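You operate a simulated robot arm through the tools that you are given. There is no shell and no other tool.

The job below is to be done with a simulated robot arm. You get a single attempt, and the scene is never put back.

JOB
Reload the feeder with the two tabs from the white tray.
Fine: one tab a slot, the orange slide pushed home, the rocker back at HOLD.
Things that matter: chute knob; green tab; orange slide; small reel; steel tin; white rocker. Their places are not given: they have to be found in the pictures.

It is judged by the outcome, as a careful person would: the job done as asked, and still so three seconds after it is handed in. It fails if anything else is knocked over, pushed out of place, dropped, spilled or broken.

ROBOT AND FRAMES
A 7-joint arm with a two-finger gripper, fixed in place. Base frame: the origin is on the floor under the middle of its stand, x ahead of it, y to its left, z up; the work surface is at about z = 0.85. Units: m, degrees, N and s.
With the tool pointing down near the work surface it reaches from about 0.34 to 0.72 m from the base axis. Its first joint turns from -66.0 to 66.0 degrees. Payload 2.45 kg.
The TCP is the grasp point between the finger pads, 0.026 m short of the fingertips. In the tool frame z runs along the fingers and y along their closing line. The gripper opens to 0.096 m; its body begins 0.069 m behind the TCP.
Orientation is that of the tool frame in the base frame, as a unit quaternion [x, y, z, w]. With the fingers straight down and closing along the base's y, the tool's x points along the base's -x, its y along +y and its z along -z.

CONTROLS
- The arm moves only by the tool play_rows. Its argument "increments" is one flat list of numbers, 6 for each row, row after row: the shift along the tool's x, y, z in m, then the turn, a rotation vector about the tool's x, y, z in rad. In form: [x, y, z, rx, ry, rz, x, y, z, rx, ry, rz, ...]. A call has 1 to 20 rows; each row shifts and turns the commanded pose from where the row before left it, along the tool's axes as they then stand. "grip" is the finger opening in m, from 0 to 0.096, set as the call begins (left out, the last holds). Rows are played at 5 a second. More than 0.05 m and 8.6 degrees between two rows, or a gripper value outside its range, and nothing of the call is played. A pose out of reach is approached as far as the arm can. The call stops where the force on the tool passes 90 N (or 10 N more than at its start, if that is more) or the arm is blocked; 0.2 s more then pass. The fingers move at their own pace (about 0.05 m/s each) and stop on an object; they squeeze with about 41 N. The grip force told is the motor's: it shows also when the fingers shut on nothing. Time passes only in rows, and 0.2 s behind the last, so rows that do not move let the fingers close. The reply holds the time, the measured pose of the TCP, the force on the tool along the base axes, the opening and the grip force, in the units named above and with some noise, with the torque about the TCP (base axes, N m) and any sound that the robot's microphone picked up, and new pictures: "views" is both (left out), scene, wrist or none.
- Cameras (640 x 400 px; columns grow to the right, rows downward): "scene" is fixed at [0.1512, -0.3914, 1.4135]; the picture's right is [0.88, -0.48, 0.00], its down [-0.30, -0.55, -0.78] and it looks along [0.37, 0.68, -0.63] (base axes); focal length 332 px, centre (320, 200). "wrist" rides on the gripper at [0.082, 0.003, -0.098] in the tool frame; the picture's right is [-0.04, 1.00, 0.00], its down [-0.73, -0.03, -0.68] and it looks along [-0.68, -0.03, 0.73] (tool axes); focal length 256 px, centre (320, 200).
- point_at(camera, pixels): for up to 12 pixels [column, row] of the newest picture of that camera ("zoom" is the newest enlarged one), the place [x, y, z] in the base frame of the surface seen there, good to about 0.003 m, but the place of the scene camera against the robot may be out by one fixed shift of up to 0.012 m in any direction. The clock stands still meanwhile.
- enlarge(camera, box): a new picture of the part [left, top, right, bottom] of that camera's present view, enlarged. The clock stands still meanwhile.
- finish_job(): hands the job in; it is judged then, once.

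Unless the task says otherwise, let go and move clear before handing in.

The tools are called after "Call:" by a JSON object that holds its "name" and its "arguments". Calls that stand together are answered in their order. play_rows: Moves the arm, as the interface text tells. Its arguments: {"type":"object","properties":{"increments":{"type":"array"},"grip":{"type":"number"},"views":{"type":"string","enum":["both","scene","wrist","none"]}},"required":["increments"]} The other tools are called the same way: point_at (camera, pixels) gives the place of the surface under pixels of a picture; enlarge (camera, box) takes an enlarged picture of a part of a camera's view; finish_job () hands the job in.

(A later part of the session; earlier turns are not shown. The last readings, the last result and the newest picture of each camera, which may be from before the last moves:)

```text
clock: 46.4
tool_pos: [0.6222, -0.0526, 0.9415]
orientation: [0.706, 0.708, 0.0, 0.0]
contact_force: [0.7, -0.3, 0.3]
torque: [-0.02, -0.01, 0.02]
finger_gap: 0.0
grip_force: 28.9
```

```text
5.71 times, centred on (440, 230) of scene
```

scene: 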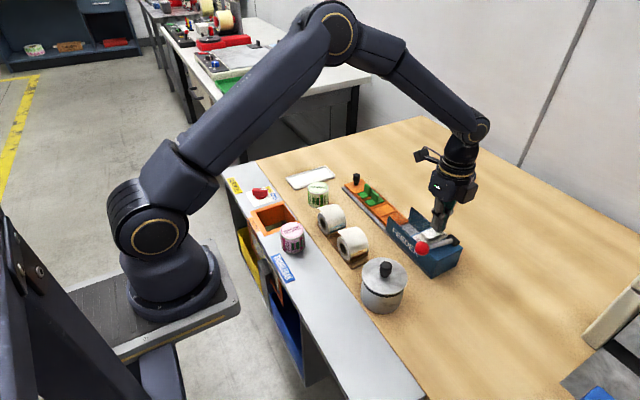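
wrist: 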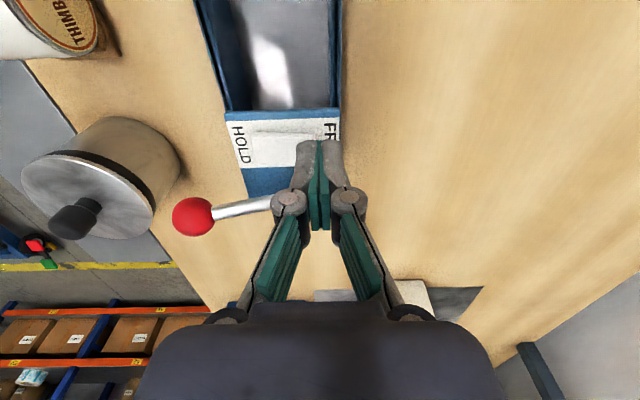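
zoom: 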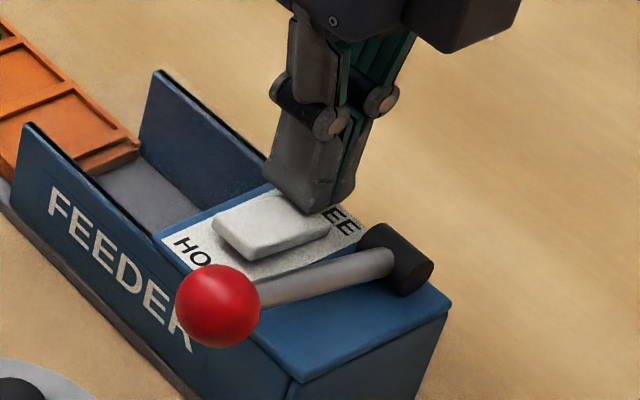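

The rocker seems to be tipping (its near end at zoom (215,225) is rising) with little force. I continue slightly further until it resists.

Call:
{"name": "play_rows", "arguments": {"increments": [0, 0, 0.0015, 0, 0, 0, 0, 0, 0, 0, 0, 0], "views": "none"}}

Call:
{"name": "play_rows", "arguments": {"increments": [0, 0, 0.0015, 0, 0, 0, 0, 0, 0, 0, 0, 0], "views": "both"}}

Call:
{"name": "enlarge", "arguments": {"camera": "wrist", "box": [240, 60, 400, 220]}}

Call:
{"name": "enlarge", "arguments": {"camera": "scene", "box": [410, 205, 466, 250]}}

```text
clock: 47.0
tool_pos: [0.6217, -0.0525, 0.9398]
orientation: [0.706, 0.708, -0.001, 0.0]
contact_force: [-2.2, -0.2, 4.1]
torque: [0.01, 0.07, 0.01]
finger_gap: 0.0
grip_force: 28.4
```

```text
clock: 47.6
tool_pos: [0.6251, -0.0529, 0.9401]
orientation: [0.706, 0.708, 0.002, 0.001]
contact_force: [-5.7, 3.4, 23.9]
torque: [0.0, 0.3, -0.09]
finger_gap: 0.0001
grip_force: 28.6
```

scene: 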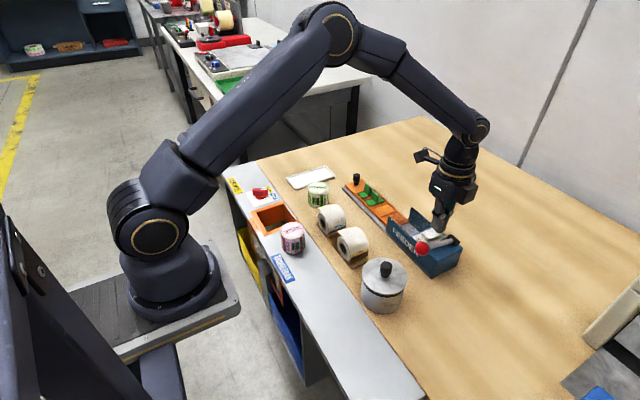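
wrist: 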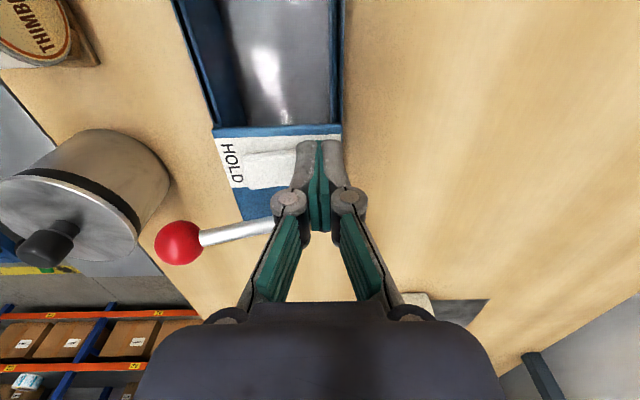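

```text
2.50 times, centred on (320, 140) of wrist
```

zoom: 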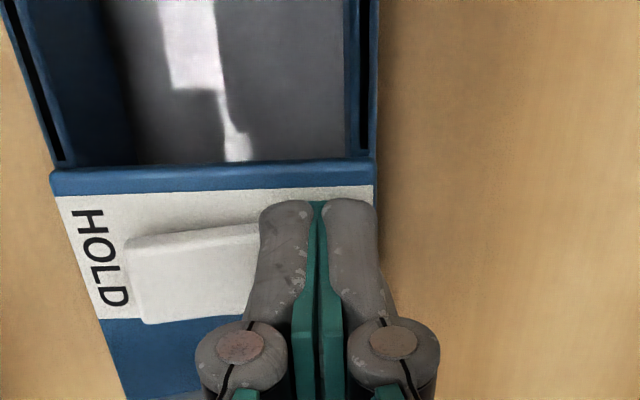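

```text
8.89 times, centred on (438, 228) of scene
```

zoom: 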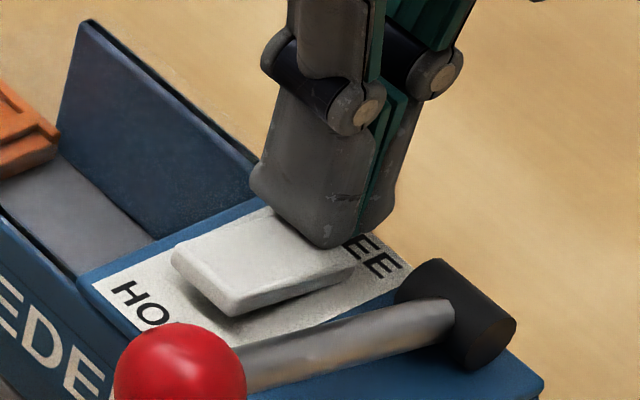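

The rocker has flipped: the HOLD end is raised and the FREE end is down at its stop (24 N). I lift off and check that it stays.

Call:
{"name": "play_rows", "arguments": {"increments": [0, 0, -0.01, 0, 0, 0, 0, 0, -0.02, 0, 0, 0, 0, 0, -0.03, 0, 0, 0, 0, 0, -0.04, 0, 0, 0, 0, 0, 0, 0, 0, 0]}}

Call:
{"name": "enlarge", "arguments": {"camera": "scene", "box": [400, 195, 480, 265]}}

Call:
{"name": "enlarge", "arguments": {"camera": "scene", "box": [335, 165, 425, 235]}}

```text
clock: 48.8
tool_pos: [0.6235, -0.0519, 1.0403]
orientation: [0.707, 0.707, 0.001, 0.0]
contact_force: [0.2, -0.4, 0.5]
torque: [0.01, 0.02, 0.02]
finger_gap: 0.0
grip_force: 28.6
```

scene: 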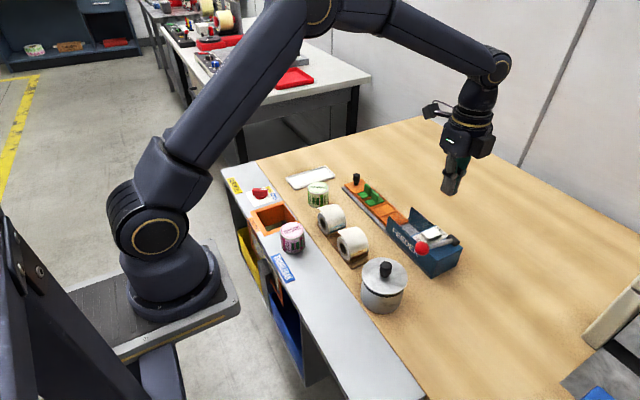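
wrist: 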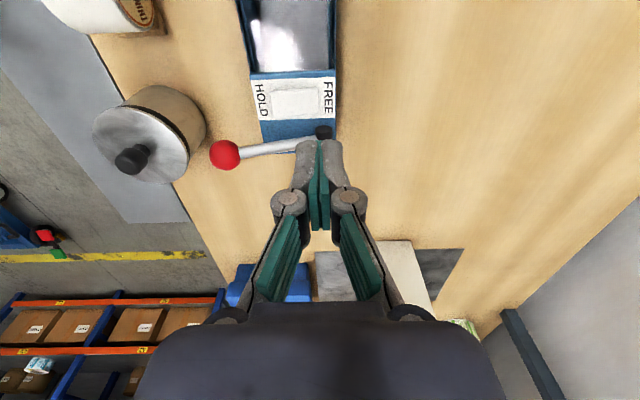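

```text
5.71 times, centred on (440, 230) of scene
```

zoom: 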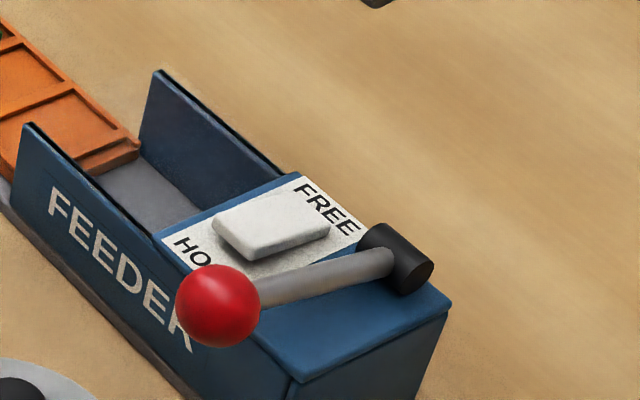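

```text
5.71 times, centred on (380, 200) of scene
```

zoom: 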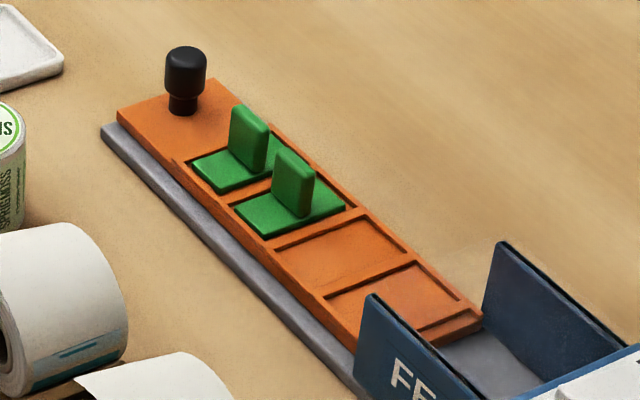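

The rocker now stays at FREE and the tabs are undisturbed. I go above the black slide knob with open fingers.

Call:
{"name": "play_rows", "arguments": {"increments": [0.0458, -0.004, 0, 0, 0, 0, 0.0458, -0.004, 0, 0, 0, 0, 0.0458, -0.004, 0, 0, 0, 0, 0.0458, -0.004, 0, 0, 0, 0, 0.0458, -0.004, 0, 0, 0, 0, 0.046, -0.004, 0, 0, 0, 0, 0, 0, 0, 0, 0, 0], "grip": 0.05}}

Call:
{"name": "enlarge", "arguments": {"camera": "wrist", "box": [250, 40, 390, 200]}}

```text
clock: 50.4
tool_pos: [0.5986, 0.2247, 1.0403]
orientation: [0.707, 0.708, 0.0, 0.0]
contact_force: [0.3, -0.2, 1.0]
torque: [0.02, 0.03, -0.01]
finger_gap: 0.05
grip_force: 0.0
```

scene: 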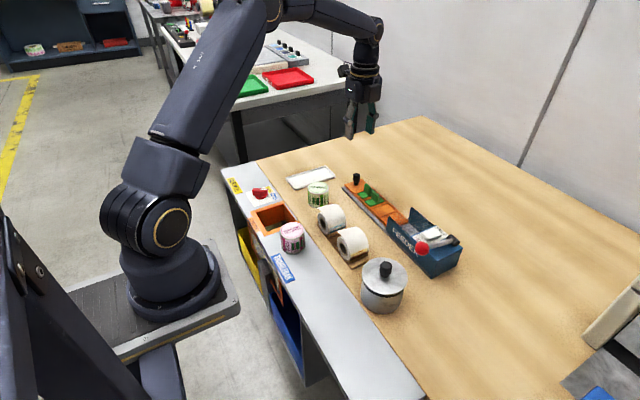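
wrist: 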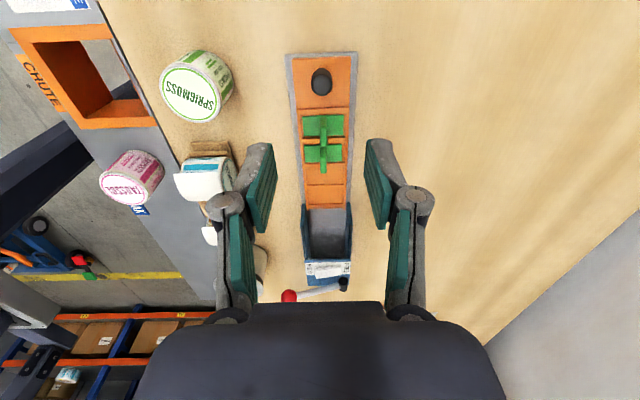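

```text
2.50 times, centred on (320, 120) of wrist
```

zoom: 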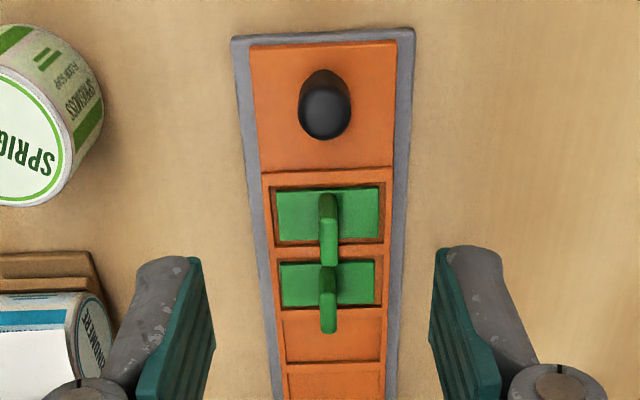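

Call:
{"name": "point_at", "arguments": {"camera": "zoom", "pixels": [[324, 112], [303, 110], [346, 108], [323, 80], [323, 130], [252, 50], [397, 44], [328, 225], [328, 205], [328, 300], [278, 195], [378, 190]]}}

Call:
{"name": "point_at", "arguments": {"camera": "zoom", "pixels": [[264, 172], [394, 168], [280, 238], [378, 235], [284, 266], [374, 262], [286, 306], [374, 302], [290, 398], [380, 395], [240, 60], [408, 60]]}}

```text
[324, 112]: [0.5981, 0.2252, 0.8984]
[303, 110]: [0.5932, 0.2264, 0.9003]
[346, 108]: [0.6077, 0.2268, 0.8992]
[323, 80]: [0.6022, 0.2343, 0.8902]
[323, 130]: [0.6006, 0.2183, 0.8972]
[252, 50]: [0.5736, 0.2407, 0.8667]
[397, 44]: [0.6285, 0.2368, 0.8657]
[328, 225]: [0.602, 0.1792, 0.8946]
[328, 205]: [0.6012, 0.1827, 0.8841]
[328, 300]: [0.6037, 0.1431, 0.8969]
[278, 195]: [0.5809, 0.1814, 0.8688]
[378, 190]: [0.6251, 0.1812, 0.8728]
```

```text
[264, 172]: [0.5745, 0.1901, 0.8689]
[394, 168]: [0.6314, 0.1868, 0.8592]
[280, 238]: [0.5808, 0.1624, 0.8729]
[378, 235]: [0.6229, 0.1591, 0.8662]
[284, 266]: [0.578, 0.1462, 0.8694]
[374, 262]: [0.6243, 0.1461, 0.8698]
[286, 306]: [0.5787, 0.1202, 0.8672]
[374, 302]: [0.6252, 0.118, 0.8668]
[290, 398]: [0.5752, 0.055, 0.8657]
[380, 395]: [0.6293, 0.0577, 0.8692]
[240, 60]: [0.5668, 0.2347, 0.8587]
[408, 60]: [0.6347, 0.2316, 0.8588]
```

The knob is centred at about (0.6005, 0.2255), top z≈0.8985, about 16 mm wide. I align and descend around it, with tips about 7 mm above the slide.

Call:
{"name": "play_rows", "arguments": {"increments": [0.003, 0.0025, 0, 0, 0, 0, 0, 0, 0.035, 0, 0, 0, 0, 0, 0.035, 0, 0, 0, 0, 0, 0.03, 0, 0, 0, 0, 0, 0.02, 0, 0, 0, 0, 0, 0.01, 0, 0, 0, 0, 0, 0.0085, 0, 0, 0, 0, 0, 0, 0, 0, 0], "grip": 0.044}}

Call:
{"name": "enlarge", "arguments": {"camera": "wrist", "box": [240, 80, 400, 240]}}

Call:
{"name": "enlarge", "arguments": {"camera": "scene", "box": [330, 155, 410, 215]}}

```text
clock: 52.2
tool_pos: [0.6019, 0.2263, 0.8999]
orientation: [0.706, 0.708, 0.0, -0.001]
contact_force: [-0.5, -0.6, -0.1]
torque: [0.01, -0.01, 0.0]
finger_gap: 0.044
grip_force: 0.1
```

scene: 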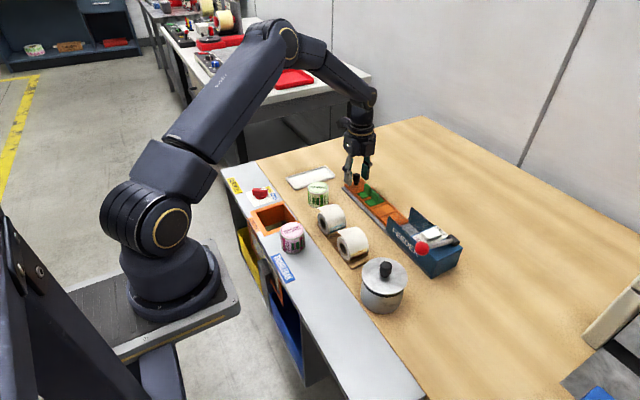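
wrist: 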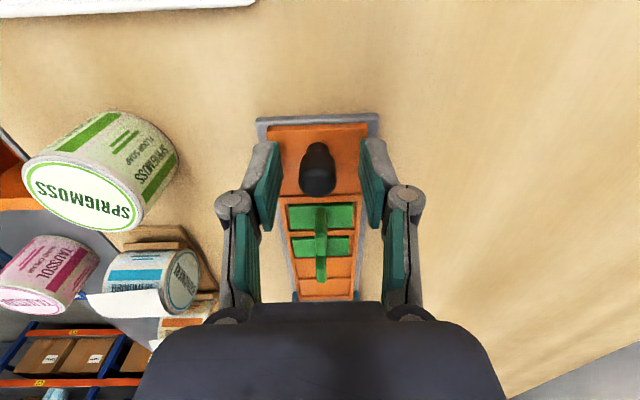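

```text
2.50 times, centred on (320, 160) of wrist
```

zoom: 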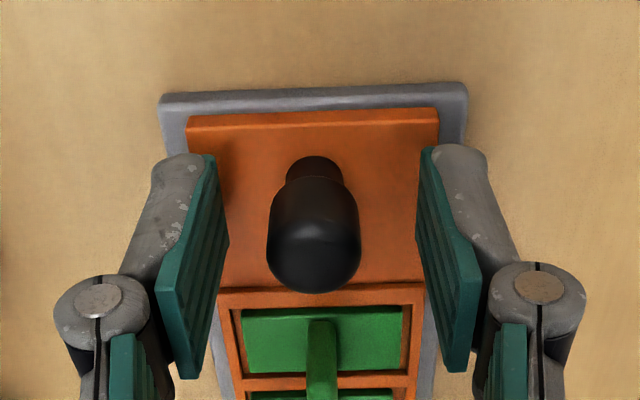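

```text
6.67 times, centred on (370, 185) of scene
```

zoom: 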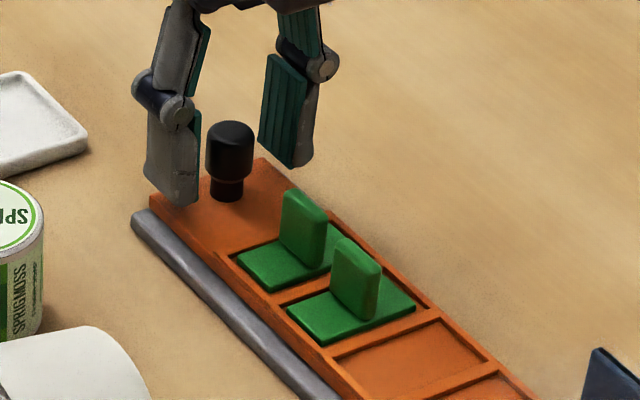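

The fingers straddle the knob evenly. I close on it.

Call:
{"name": "play_rows", "arguments": {"increments": [0, 0, 0, 0, 0, 0, 0, 0, 0, 0, 0, 0, 0, 0, 0, 0, 0, 0, 0, 0, 0, 0, 0, 0], "grip": 0.0}}

Call:
{"name": "enlarge", "arguments": {"camera": "scene", "box": [330, 155, 410, 215]}}

```text
clock: 53.2
tool_pos: [0.5995, 0.2247, 0.8998]
orientation: [0.707, 0.708, -0.001, 0.0]
contact_force: [-13.0, -0.5, 2.3]
torque: [-0.17, 0.28, -0.03]
finger_gap: 0.019
grip_force: 43.9
```

scene: 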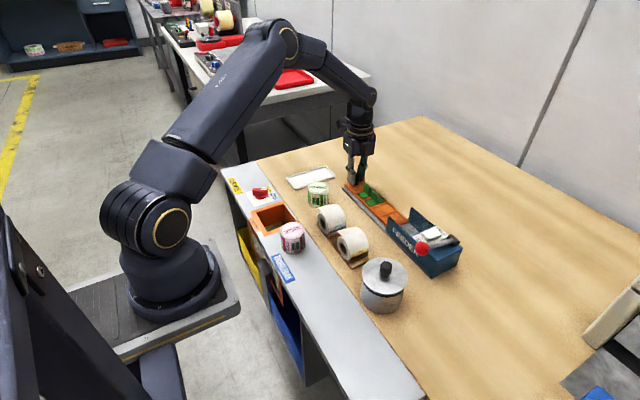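
wrist: 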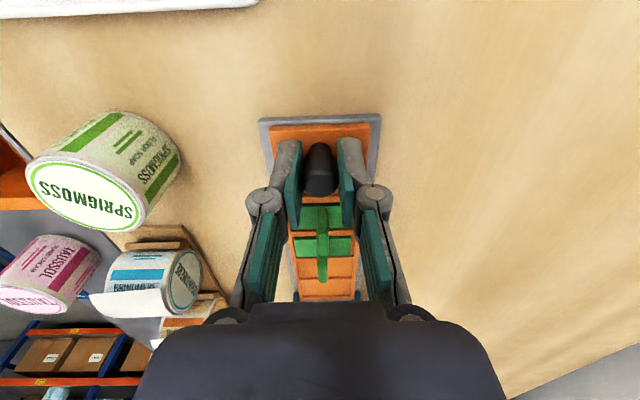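

```text
6.67 times, centred on (370, 185) of scene
```

zoom: 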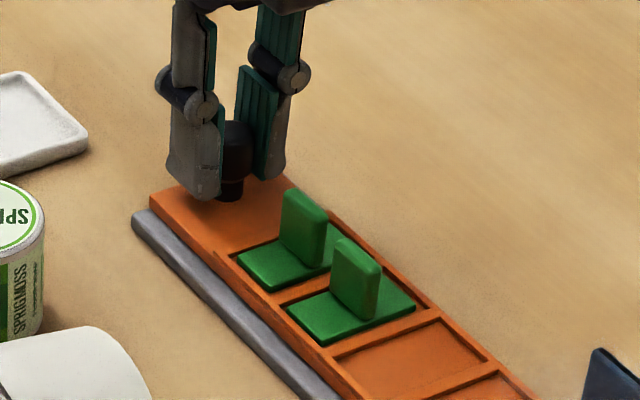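

The knob is gripped (19 mm, 44 N) with a −13 N side load in x. I relieve that by about 1 mm and try a small push toward the feeder.

Call:
{"name": "play_rows", "arguments": {"increments": [0, -0.0012, 0, 0, 0, 0, 0, 0, 0, 0, 0, 0], "views": "none"}}

Call:
{"name": "play_rows", "arguments": {"increments": [-0.003, 0, 0, 0, 0, 0, -0.004, 0, 0, 0, 0, 0, -0.004, 0, 0, 0, 0, 0], "views": "scene"}}

Call:
{"name": "enlarge", "arguments": {"camera": "scene", "box": [335, 165, 435, 245]}}

```text
clock: 53.8
tool_pos: [0.6, 0.225, 0.901]
orientation: [0.707, 0.707, 0.0, 0.0]
contact_force: [-6.5, 0.2, -7.9]
torque: [0.3, 0.08, -0.02]
finger_gap: 0.0187
grip_force: 43.5
```

```text
clock: 54.6
tool_pos: [0.5998, 0.2153, 0.8994]
orientation: [0.707, 0.707, 0.0, -0.001]
contact_force: [-7.2, 0.7, -10.7]
torque: [0.17, 0.17, 0.01]
finger_gap: 0.0187
grip_force: 44.3
```

scene: 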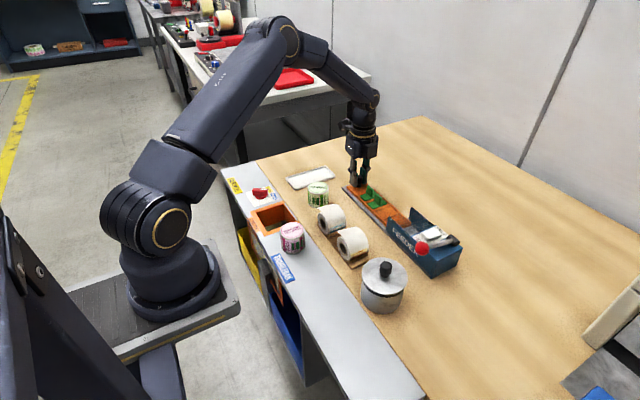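

```text
5.00 times, centred on (385, 205) of scene
```

zoom: 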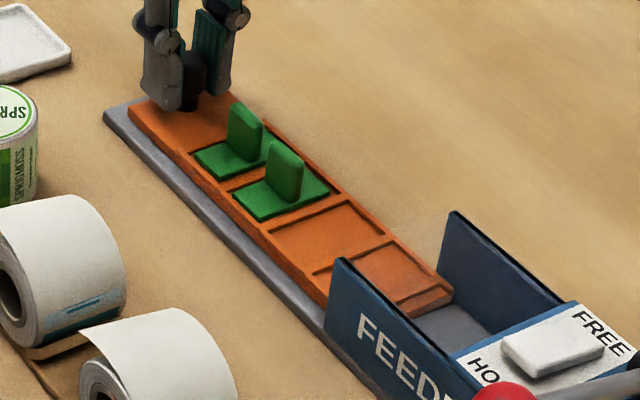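

The slide moves freely with the knob (y force about 0.7 N). I ease the small z/x loads and push on, stopping before the fins reach the feeder mouth.

Call:
{"name": "play_rows", "arguments": {"increments": [0, -0.0005, 0.001, 0, 0, 0, -0.008, 0, 0, 0, 0, 0, -0.01, 0, 0, 0, 0, 0, -0.01, 0, 0, 0, 0, 0, -0.01, 0, 0, 0, 0, 0, -0.01, 0, 0, 0, 0, 0, 0, 0, 0, 0, 0, 0]}}

Call:
{"name": "enlarge", "arguments": {"camera": "scene", "box": [355, 165, 455, 245]}}

Call:
{"name": "enlarge", "arguments": {"camera": "wrist", "box": [260, 120, 380, 310]}}

```text
clock: 56.2
tool_pos: [0.5998, 0.1664, 0.9003]
orientation: [0.706, 0.708, -0.001, -0.001]
contact_force: [-16.0, 0.6, 2.5]
torque: [-0.01, 0.32, -0.05]
finger_gap: 0.0189
grip_force: 44.0
```

scene: 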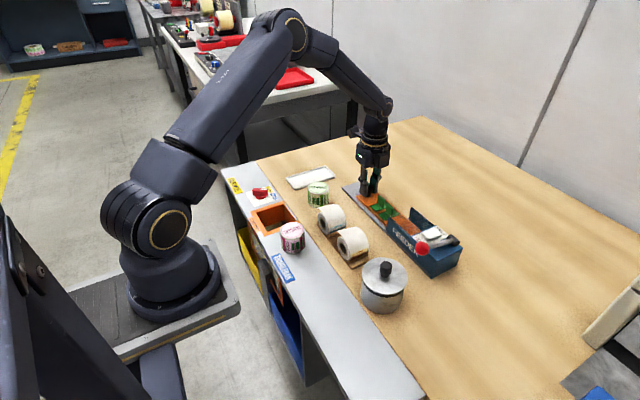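
wrist: 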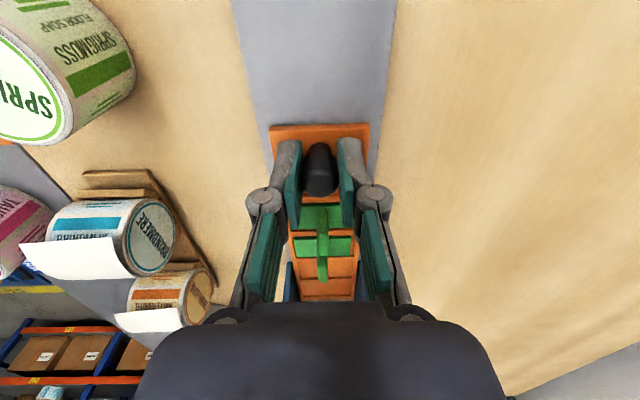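

```text
5.00 times, centred on (405, 205) of scene
```

zoom: 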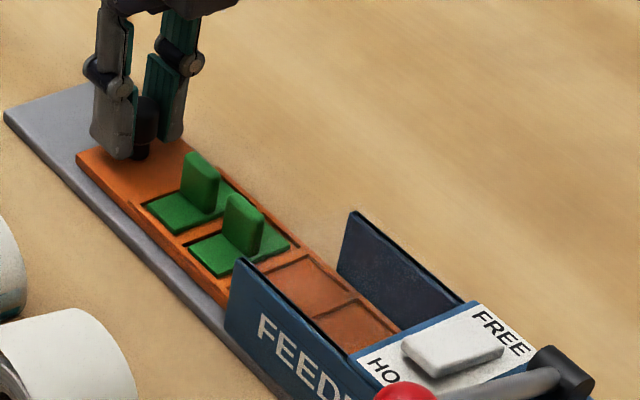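

```text
2.11 times, centred on (320, 215) of wrist
```

zoom: 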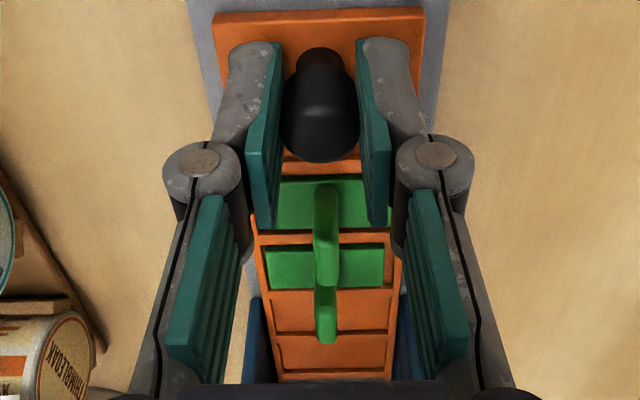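

The slide has gone in about 59 mm; the tabs are still upright and about to enter between the walls. I trim the side load and continue slowly with force checks.

Call:
{"name": "play_rows", "arguments": {"increments": [0, -0.001, 0, 0, 0, 0, -0.006, 0, 0, 0, 0, 0, -0.006, 0, 0, 0, 0, 0, -0.006, 0, 0, 0, 0, 0], "views": "none"}}

Call:
{"name": "play_rows", "arguments": {"increments": [-0.005, 0, 0, 0, 0, 0, -0.005, 0, 0, 0, 0, 0, -0.005, 0, 0, 0, 0, 0], "views": "scene"}}

Call:
{"name": "enlarge", "arguments": {"camera": "scene", "box": [365, 175, 445, 245]}}

```text
clock: 57.2
tool_pos: [0.5979, 0.1477, 0.9018]
orientation: [0.707, 0.708, 0.0, 0.0]
contact_force: [-2.4, 0.7, -12.6]
torque: [0.35, 0.03, -0.03]
finger_gap: 0.0188
grip_force: 44.1
```

```text
clock: 58.0
tool_pos: [0.5994, 0.1329, 0.8994]
orientation: [0.706, 0.708, 0.001, 0.001]
contact_force: [1.4, 0.3, -10.7]
torque: [-0.26, 0.01, 0.03]
finger_gap: 0.0185
grip_force: 43.7
```

scene: 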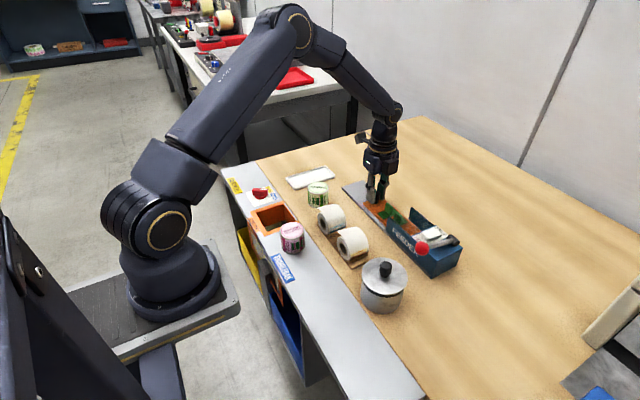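

```text
5.71 times, centred on (405, 210) of scene
```

zoom: 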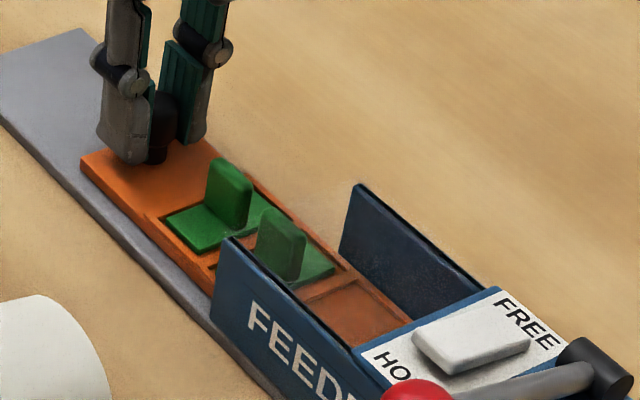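

Fin B has passed beneath the clear cover without resistance. I keep pushing in small steps.

Call:
{"name": "play_rows", "arguments": {"increments": [-0.005, 0, 0.0005, 0, 0, 0, -0.005, 0, 0, 0, 0, 0, -0.005, 0, 0, 0, 0, 0, -0.005, 0, 0, 0, 0, 0], "views": "none"}}

Call:
{"name": "play_rows", "arguments": {"increments": [-0.005, 0, 0, 0, 0, 0, -0.005, 0, 0, 0, 0, 0, -0.004, 0, 0, 0, 0, 0], "views": "both"}}

Call:
{"name": "enlarge", "arguments": {"camera": "scene", "box": [365, 175, 445, 245]}}

Call:
{"name": "enlarge", "arguments": {"camera": "wrist", "box": [260, 120, 380, 310]}}

```text
clock: 59.0
tool_pos: [0.5995, 0.1142, 0.9011]
orientation: [0.707, 0.707, 0.001, 0.001]
contact_force: [0.1, 0.8, -1.4]
torque: [-0.11, 0.0, 0.02]
finger_gap: 0.0188
grip_force: 43.8
```

```text
clock: 59.8
tool_pos: [0.6001, 0.0995, 0.8999]
orientation: [0.707, 0.707, 0.001, 0.001]
contact_force: [3.9, 0.5, 2.9]
torque: [0.45, -0.07, 0.01]
finger_gap: 0.0186
grip_force: 44.2
```

scene: 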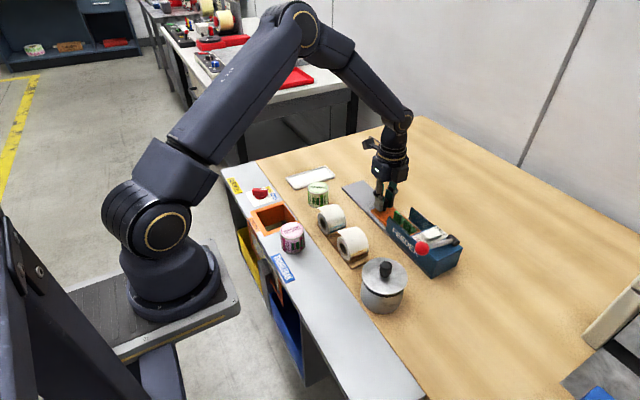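
wrist: 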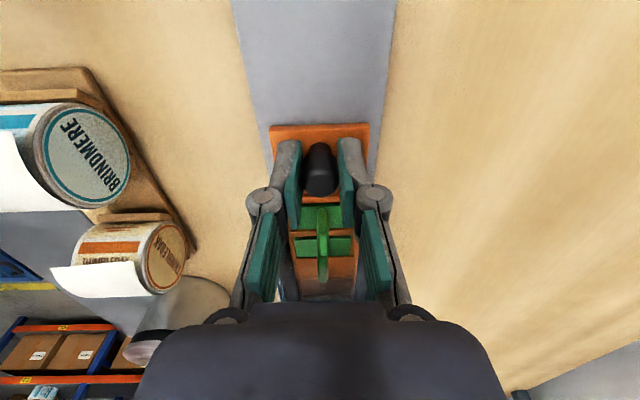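

```text
5.71 times, centred on (405, 210) of scene
```

zoom: 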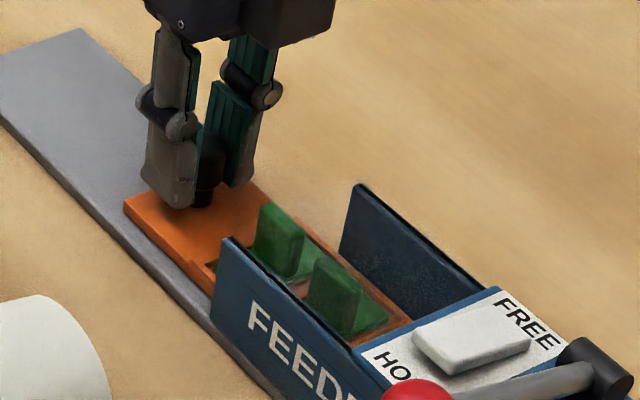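

```text
2.11 times, centred on (320, 215) of wrist
```

zoom: 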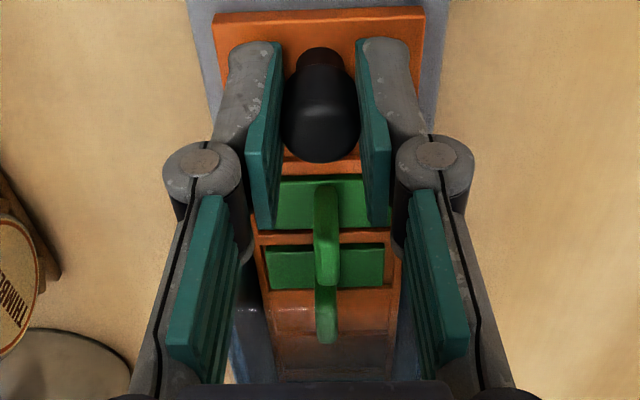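

Both fins are inside and intact; about 20 mm seem to remain. I push on in small steps until it reaches a stop.

Call:
{"name": "play_rows", "arguments": {"increments": [-0.004, 0, 0, 0, 0, 0, -0.004, 0, 0, 0, 0, 0, -0.004, 0, 0, 0, 0, 0], "views": "none"}}

Call:
{"name": "play_rows", "arguments": {"increments": [-0.003, 0, 0, 0, 0, 0, -0.003, 0, 0, 0, 0, 0], "views": "both"}}

Call:
{"name": "enlarge", "arguments": {"camera": "scene", "box": [365, 175, 445, 245]}}

```text
clock: 60.6
tool_pos: [0.5998, 0.0876, 0.9006]
orientation: [0.707, 0.707, 0.001, 0.002]
contact_force: [5.6, 0.4, 17.2]
torque: [0.0, -0.09, 0.05]
finger_gap: 0.0187
grip_force: 43.8
```

```text
clock: 61.2
tool_pos: [0.5993, 0.0819, 0.901]
orientation: [0.706, 0.708, 0.0, 0.002]
contact_force: [8.0, 3.5, 19.7]
torque: [-0.65, -0.14, 0.0]
finger_gap: 0.0189
grip_force: 44.0
```

scene: 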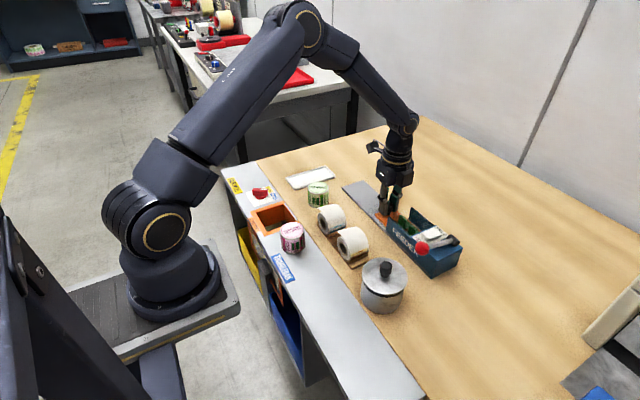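
wrist: 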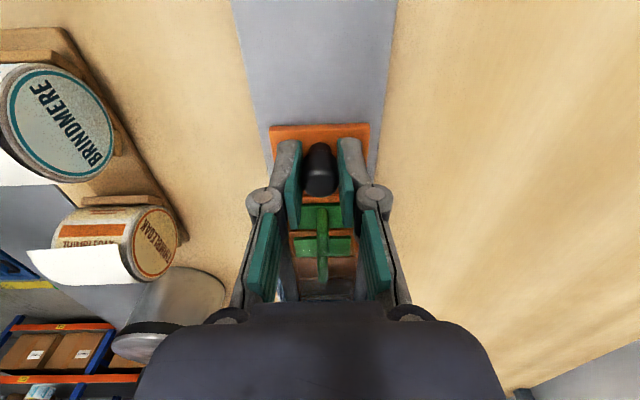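

```text
5.71 times, centred on (405, 210) of scene
```

zoom: 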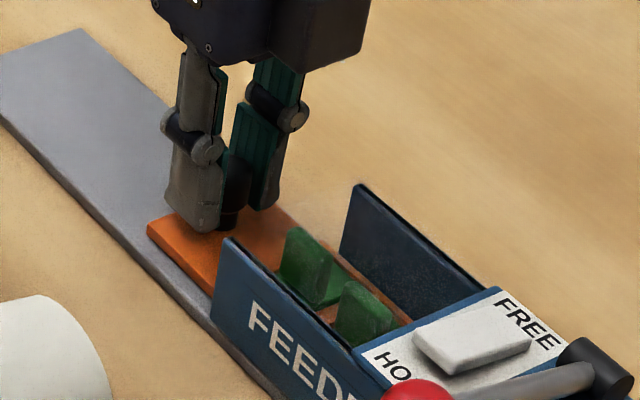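

The head of the slide is almost at the wall ends (y force 3.5 N). I relieve z/x slightly and take 1.5–2 mm steps.

Call:
{"name": "play_rows", "arguments": {"increments": [0, 0.0006, -0.0008, 0, 0, 0, -0.002, 0, 0, 0, 0, 0, 0, 0, 0, 0, 0, 0], "views": "none"}}

Call:
{"name": "play_rows", "arguments": {"increments": [-0.002, 0, 0, 0, 0, 0, 0, 0, 0, 0, 0, 0], "views": "none"}}

Call:
{"name": "play_rows", "arguments": {"increments": [-0.0015, 0, 0, 0, 0, 0, 0, 0, 0, 0, 0, 0], "views": "scene"}}

Call:
{"name": "enlarge", "arguments": {"camera": "scene", "box": [375, 185, 445, 245]}}

```text
clock: 62.0
tool_pos: [0.6001, 0.0822, 0.9]
orientation: [0.706, 0.708, 0.002, -0.001]
contact_force: [13.0, 16.8, 7.0]
torque: [-0.13, -0.32, 0.09]
finger_gap: 0.0187
grip_force: 44.0
```

```text
clock: 62.6
tool_pos: [0.5997, 0.0813, 0.9004]
orientation: [0.706, 0.709, 0.002, -0.002]
contact_force: [13.8, 29.7, -1.9]
torque: [0.26, -0.3, 0.09]
finger_gap: 0.0187
grip_force: 43.8
```

```text
clock: 63.2
tool_pos: [0.5985, 0.08, 0.9]
orientation: [0.706, 0.709, 0.003, -0.002]
contact_force: [16.2, 30.3, -3.8]
torque: [0.58, -0.31, 0.07]
finger_gap: 0.019
grip_force: 44.2
```

scene: 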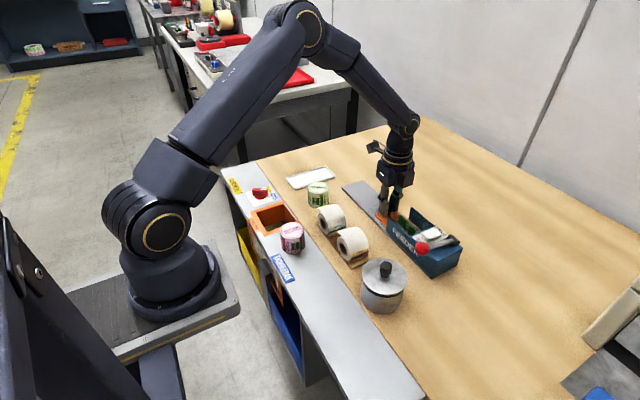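

```text
6.67 times, centred on (410, 215) of scene
```

zoom: 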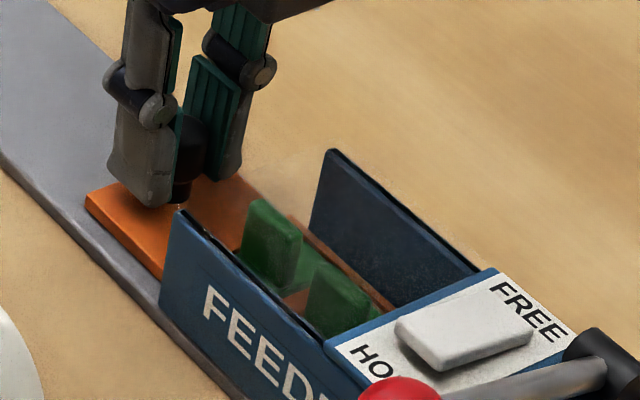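

Resistance rose to 30 N at y≈0.081, so the slide seems to be against a stop. I look closely at the head versus the wall ends to confirm it's home rather than jammed.

Call:
{"name": "enlarge", "arguments": {"camera": "scene", "box": [380, 200, 420, 235]}}

Call:
{"name": "play_rows", "arguments": {"increments": [0, 0, 0, 0, 0, 0], "views": "wrist"}}

Call:
{"name": "enlarge", "arguments": {"camera": "wrist", "box": [250, 120, 390, 310]}}

```text
11.43 times, centred on (400, 218) of scene
```

zoom: 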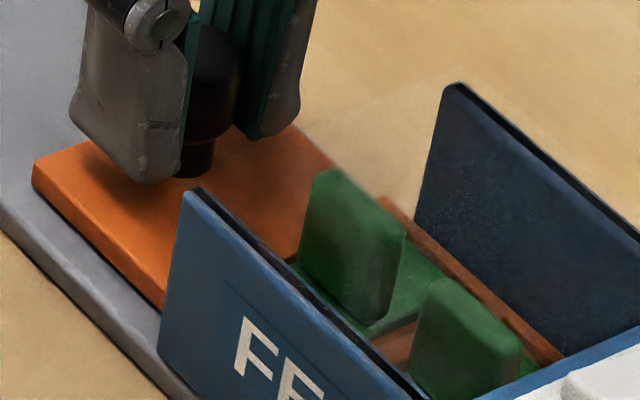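

```text
clock: 63.6
tool_pos: [0.599, 0.0812, 0.9001]
orientation: [0.706, 0.708, 0.003, -0.002]
contact_force: [15.7, 30.5, -3.7]
torque: [0.58, -0.31, 0.07]
finger_gap: 0.0188
grip_force: 44.0
```

wrist: 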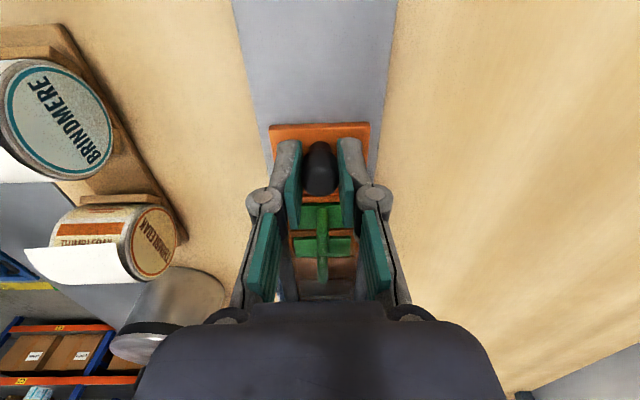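

```text
2.11 times, centred on (320, 215) of wrist
```

zoom: 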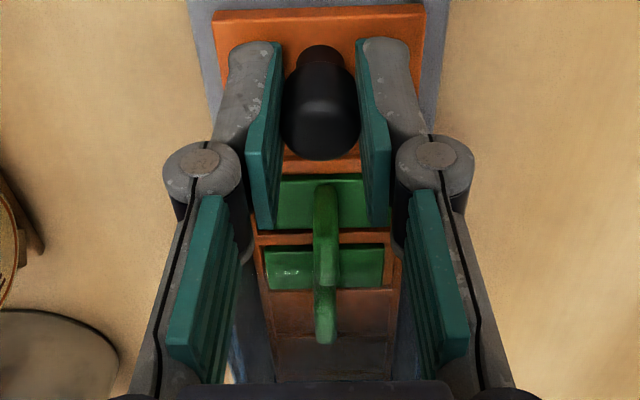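

The stop feels firm at y≈0.081, but the force plateau could also be pads slipping on the knob. I relieve the load, release and lift to inspect the slide from above.

Call:
{"name": "play_rows", "arguments": {"increments": [0.004, 0, 0, 0, 0, 0, 0, 0, 0, 0, 0, 0], "views": "none"}}

Call:
{"name": "play_rows", "arguments": {"increments": [0, 0, 0, 0, 0, 0, 0, 0, 0, 0, 0, 0, 0, 0, 0, 0, 0, 0], "grip": 0.044, "views": "none"}}

Call:
{"name": "play_rows", "arguments": {"increments": [0, 0, -0.015, 0, 0, 0, 0, 0, -0.03, 0, 0, 0, 0, 0, -0.04, 0, 0, 0, 0, 0, -0.045, 0, 0, 0, 0.03, 0, 0, 0, 0, 0, 0.03, 0, 0, 0, 0, 0, 0, 0, 0, 0, 0, 0], "grip": 0.08}}

Call:
{"name": "enlarge", "arguments": {"camera": "wrist", "box": [260, 60, 380, 260]}}

Call:
{"name": "enlarge", "arguments": {"camera": "scene", "box": [375, 185, 445, 245]}}

```text
clock: 64.2
tool_pos: [0.6001, 0.081, 0.9002]
orientation: [0.707, 0.707, 0.001, -0.001]
contact_force: [15.8, 18.9, -4.0]
torque: [1.33, -0.27, 0.01]
finger_gap: 0.0188
grip_force: 43.6
```

```text
clock: 65.0
tool_pos: [0.5989, 0.0791, 0.9016]
orientation: [0.707, 0.707, -0.001, -0.001]
contact_force: [0.1, 0.1, 0.8]
torque: [-0.01, 0.01, -0.02]
finger_gap: 0.0438
grip_force: 0.1
```

```text
clock: 66.6
tool_pos: [0.5992, 0.1396, 1.0297]
orientation: [0.706, 0.708, 0.0, 0.0]
contact_force: [-0.2, -0.1, -0.3]
torque: [-0.02, 0.02, 0.0]
finger_gap: 0.0799
grip_force: 0.1
```

scene: 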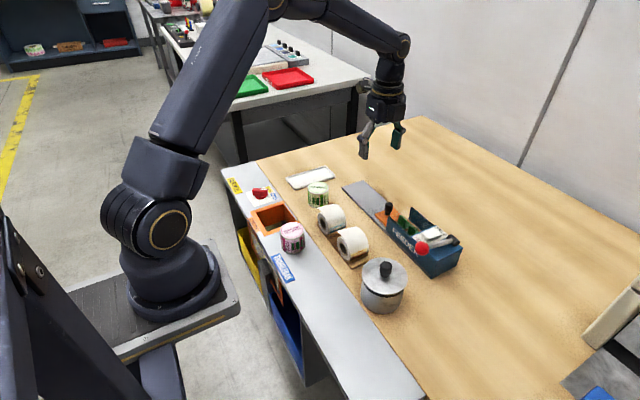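
wrist: 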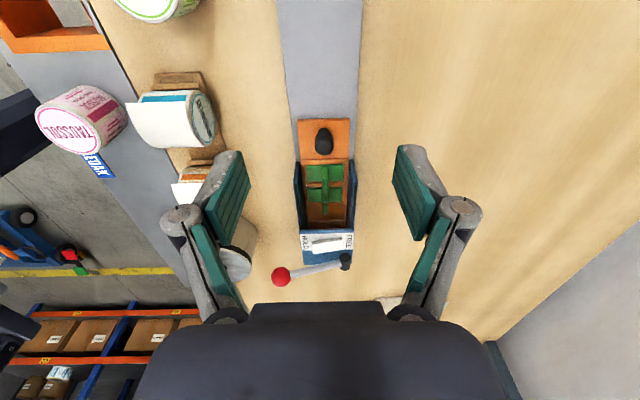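

```text
2.00 times, centred on (320, 160) of wrist
```

zoom: 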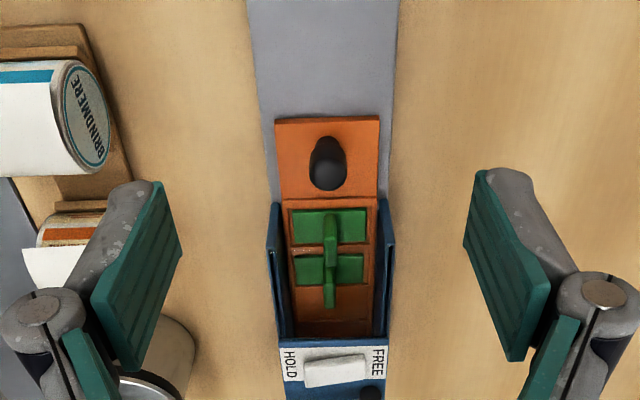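

```text
6.67 times, centred on (410, 215) of scene
```

zoom: 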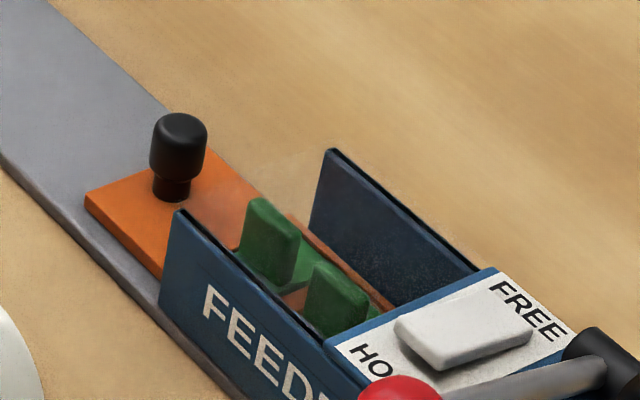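

The slide sits in the feeder with both fins upright. I zoom on the junction between slide head and wall ends.

Call:
{"name": "enlarge", "arguments": {"camera": "wrist", "box": [285, 110, 365, 190]}}

```text
5.00 times, centred on (325, 150) of wrist
```

zoom: 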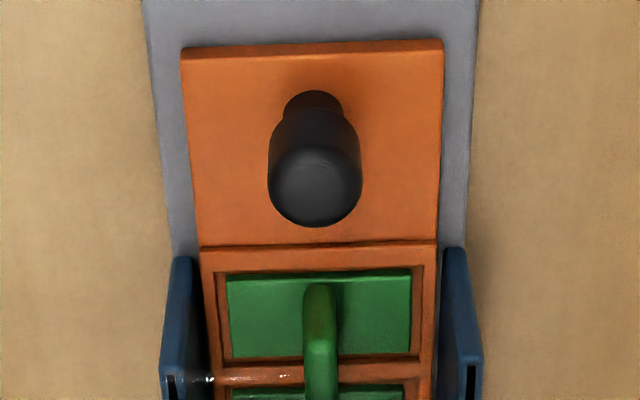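

Call:
{"name": "point_at", "arguments": {"camera": "zoom", "pixels": [[320, 248], [210, 250], [425, 245], [183, 262], [455, 252], [168, 370], [470, 358], [315, 180], [185, 52], [440, 46], [320, 340], [320, 290]]}}

Call:
{"name": "enlarge", "arguments": {"camera": "wrist", "box": [285, 170, 365, 260]}}

```text
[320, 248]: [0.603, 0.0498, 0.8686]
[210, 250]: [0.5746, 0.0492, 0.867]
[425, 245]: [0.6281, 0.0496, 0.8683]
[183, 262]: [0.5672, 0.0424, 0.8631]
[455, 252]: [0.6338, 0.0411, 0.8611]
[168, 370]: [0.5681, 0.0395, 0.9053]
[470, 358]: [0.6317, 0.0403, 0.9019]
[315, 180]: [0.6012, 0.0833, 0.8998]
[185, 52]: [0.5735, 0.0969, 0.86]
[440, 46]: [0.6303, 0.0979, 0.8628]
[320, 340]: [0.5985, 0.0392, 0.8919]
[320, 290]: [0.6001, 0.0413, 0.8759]
```

```text
4.44 times, centred on (325, 215) of wrist
```

zoom: 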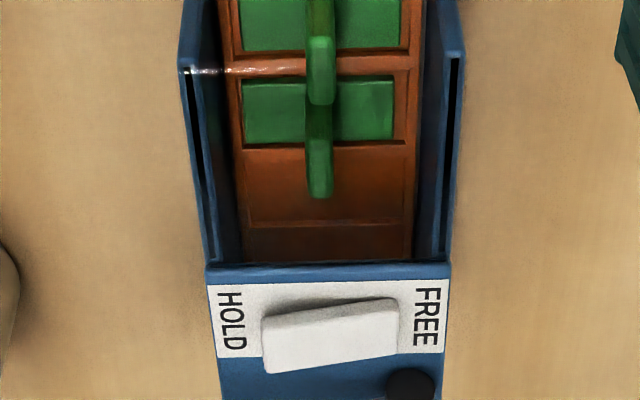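

Head front is at y≈0.0495 and wall ends at y≈0.041; total travel about 0.142 m. I check the feeder has not shifted and where its closed rear end is.

Call:
{"name": "point_at", "arguments": {"camera": "zoom", "pixels": [[325, 268], [215, 270], [440, 266], [330, 335], [280, 335], [385, 330], [250, 165], [325, 225], [325, 255], [300, 385], [405, 390], [365, 110]]}}

Call:
{"name": "point_at", "arguments": {"camera": "scene", "pixels": [[460, 250], [432, 262], [431, 274], [445, 255], [440, 262], [455, 262], [389, 207], [380, 222]]}}

Call:
{"name": "enlarge", "arguments": {"camera": "scene", "box": [400, 210, 470, 285]}}

```text
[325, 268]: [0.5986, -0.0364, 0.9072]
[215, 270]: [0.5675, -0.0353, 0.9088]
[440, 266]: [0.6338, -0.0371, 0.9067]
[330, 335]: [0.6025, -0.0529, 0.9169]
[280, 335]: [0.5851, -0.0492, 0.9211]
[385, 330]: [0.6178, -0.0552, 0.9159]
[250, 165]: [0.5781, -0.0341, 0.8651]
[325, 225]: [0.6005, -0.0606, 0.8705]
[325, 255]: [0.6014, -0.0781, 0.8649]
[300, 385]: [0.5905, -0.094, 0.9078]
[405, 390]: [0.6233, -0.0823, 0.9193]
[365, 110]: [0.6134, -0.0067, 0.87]
```

```text
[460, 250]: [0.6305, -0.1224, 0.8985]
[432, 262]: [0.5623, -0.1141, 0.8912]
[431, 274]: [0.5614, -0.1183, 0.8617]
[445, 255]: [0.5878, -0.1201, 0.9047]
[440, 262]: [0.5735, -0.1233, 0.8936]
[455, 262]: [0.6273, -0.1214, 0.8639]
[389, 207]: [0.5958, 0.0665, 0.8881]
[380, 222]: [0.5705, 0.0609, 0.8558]
```

```text
5.33 times, centred on (435, 248) of scene
```

zoom: 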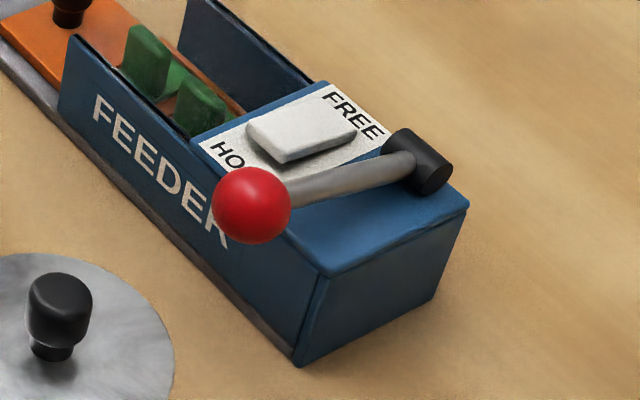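

The feeder hasn't moved, and the slide nose (≈−0.103) should be against the closed rear wall (outer face ≈−0.113). To be certain it's fully home, I'll give the knob a second push with closed fingers from behind.

Call:
{"name": "play_rows", "arguments": {"increments": [0, 0.002, 0, 0, 0, 0, 0, 0, 0, 0, 0, 0, 0, 0, 0.03, 0, 0, 0, 0, 0, 0.035, 0, 0, 0, 0, 0, 0.03, 0, 0, 0, 0, 0, 0.02, 0, 0, 0, 0, 0, 0.0123, 0, 0, 0, -0.015, 0, 0, 0, 0, 0, -0.012, 0, 0, 0, 0, 0, 0, 0, 0, 0, 0, 0], "grip": 0.0}}

Call:
{"name": "enlarge", "arguments": {"camera": "scene", "box": [365, 170, 445, 240]}}

```text
clock: 68.8
tool_pos: [0.6013, 0.1122, 0.9012]
orientation: [0.707, 0.707, 0.0, 0.0]
contact_force: [0.9, 0.1, 0.1]
torque: [0.0, -0.01, -0.03]
finger_gap: 0.0002
grip_force: 29.0
```

scene: 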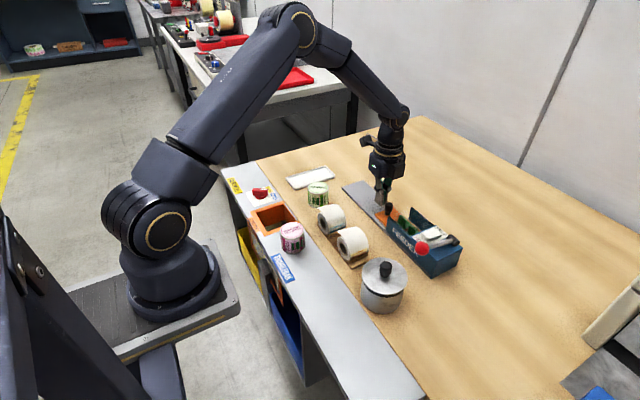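
wrist: 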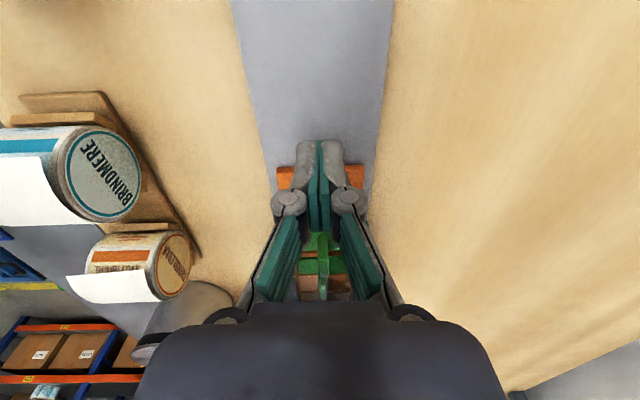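

```text
5.71 times, centred on (405, 205) of scene
```

zoom: 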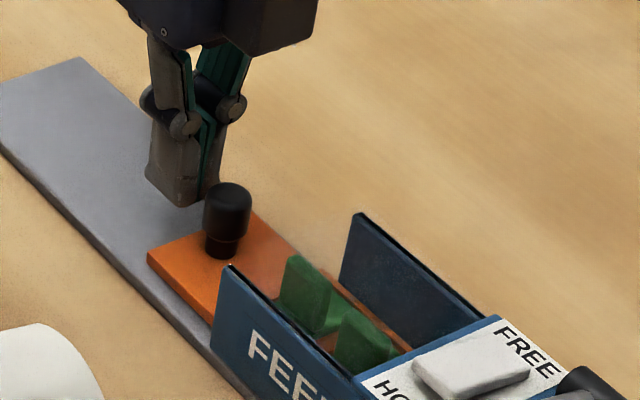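

The closed fingers are behind the knob. I push forward gently in 2 mm steps until the force confirms the stop.

Call:
{"name": "play_rows", "arguments": {"increments": [-0.003, 0, 0, 0, 0, 0, -0.003, 0, 0, 0, 0, 0, -0.002, 0, 0, 0, 0, 0], "views": "none"}}

Call:
{"name": "play_rows", "arguments": {"increments": [-0.002, 0, 0, 0, 0, 0, 0, 0, 0, 0, 0, 0], "views": "none"}}

Call:
{"name": "play_rows", "arguments": {"increments": [-0.002, 0, 0, 0, 0, 0, 0, 0, 0, 0, 0, 0], "views": "none"}}

```text
clock: 69.6
tool_pos: [0.6016, 0.105, 0.9033]
orientation: [0.707, 0.707, 0.0, 0.0]
contact_force: [-0.1, 0.1, 0.3]
torque: [-0.04, 0.01, 0.02]
finger_gap: 0.0
grip_force: 28.9
```

```text
clock: 70.2
tool_pos: [0.6013, 0.104, 0.903]
orientation: [0.706, 0.708, 0.0, 0.0]
contact_force: [0.0, 0.5, -0.3]
torque: [0.02, -0.02, -0.01]
finger_gap: 0.0059
grip_force: 28.9
```

```text
clock: 70.8
tool_pos: [0.601, 0.1024, 0.9018]
orientation: [0.706, 0.708, 0.0, 0.0]
contact_force: [0.6, 8.5, 1.8]
torque: [0.19, 0.08, 0.02]
finger_gap: 0.006
grip_force: 28.1
```

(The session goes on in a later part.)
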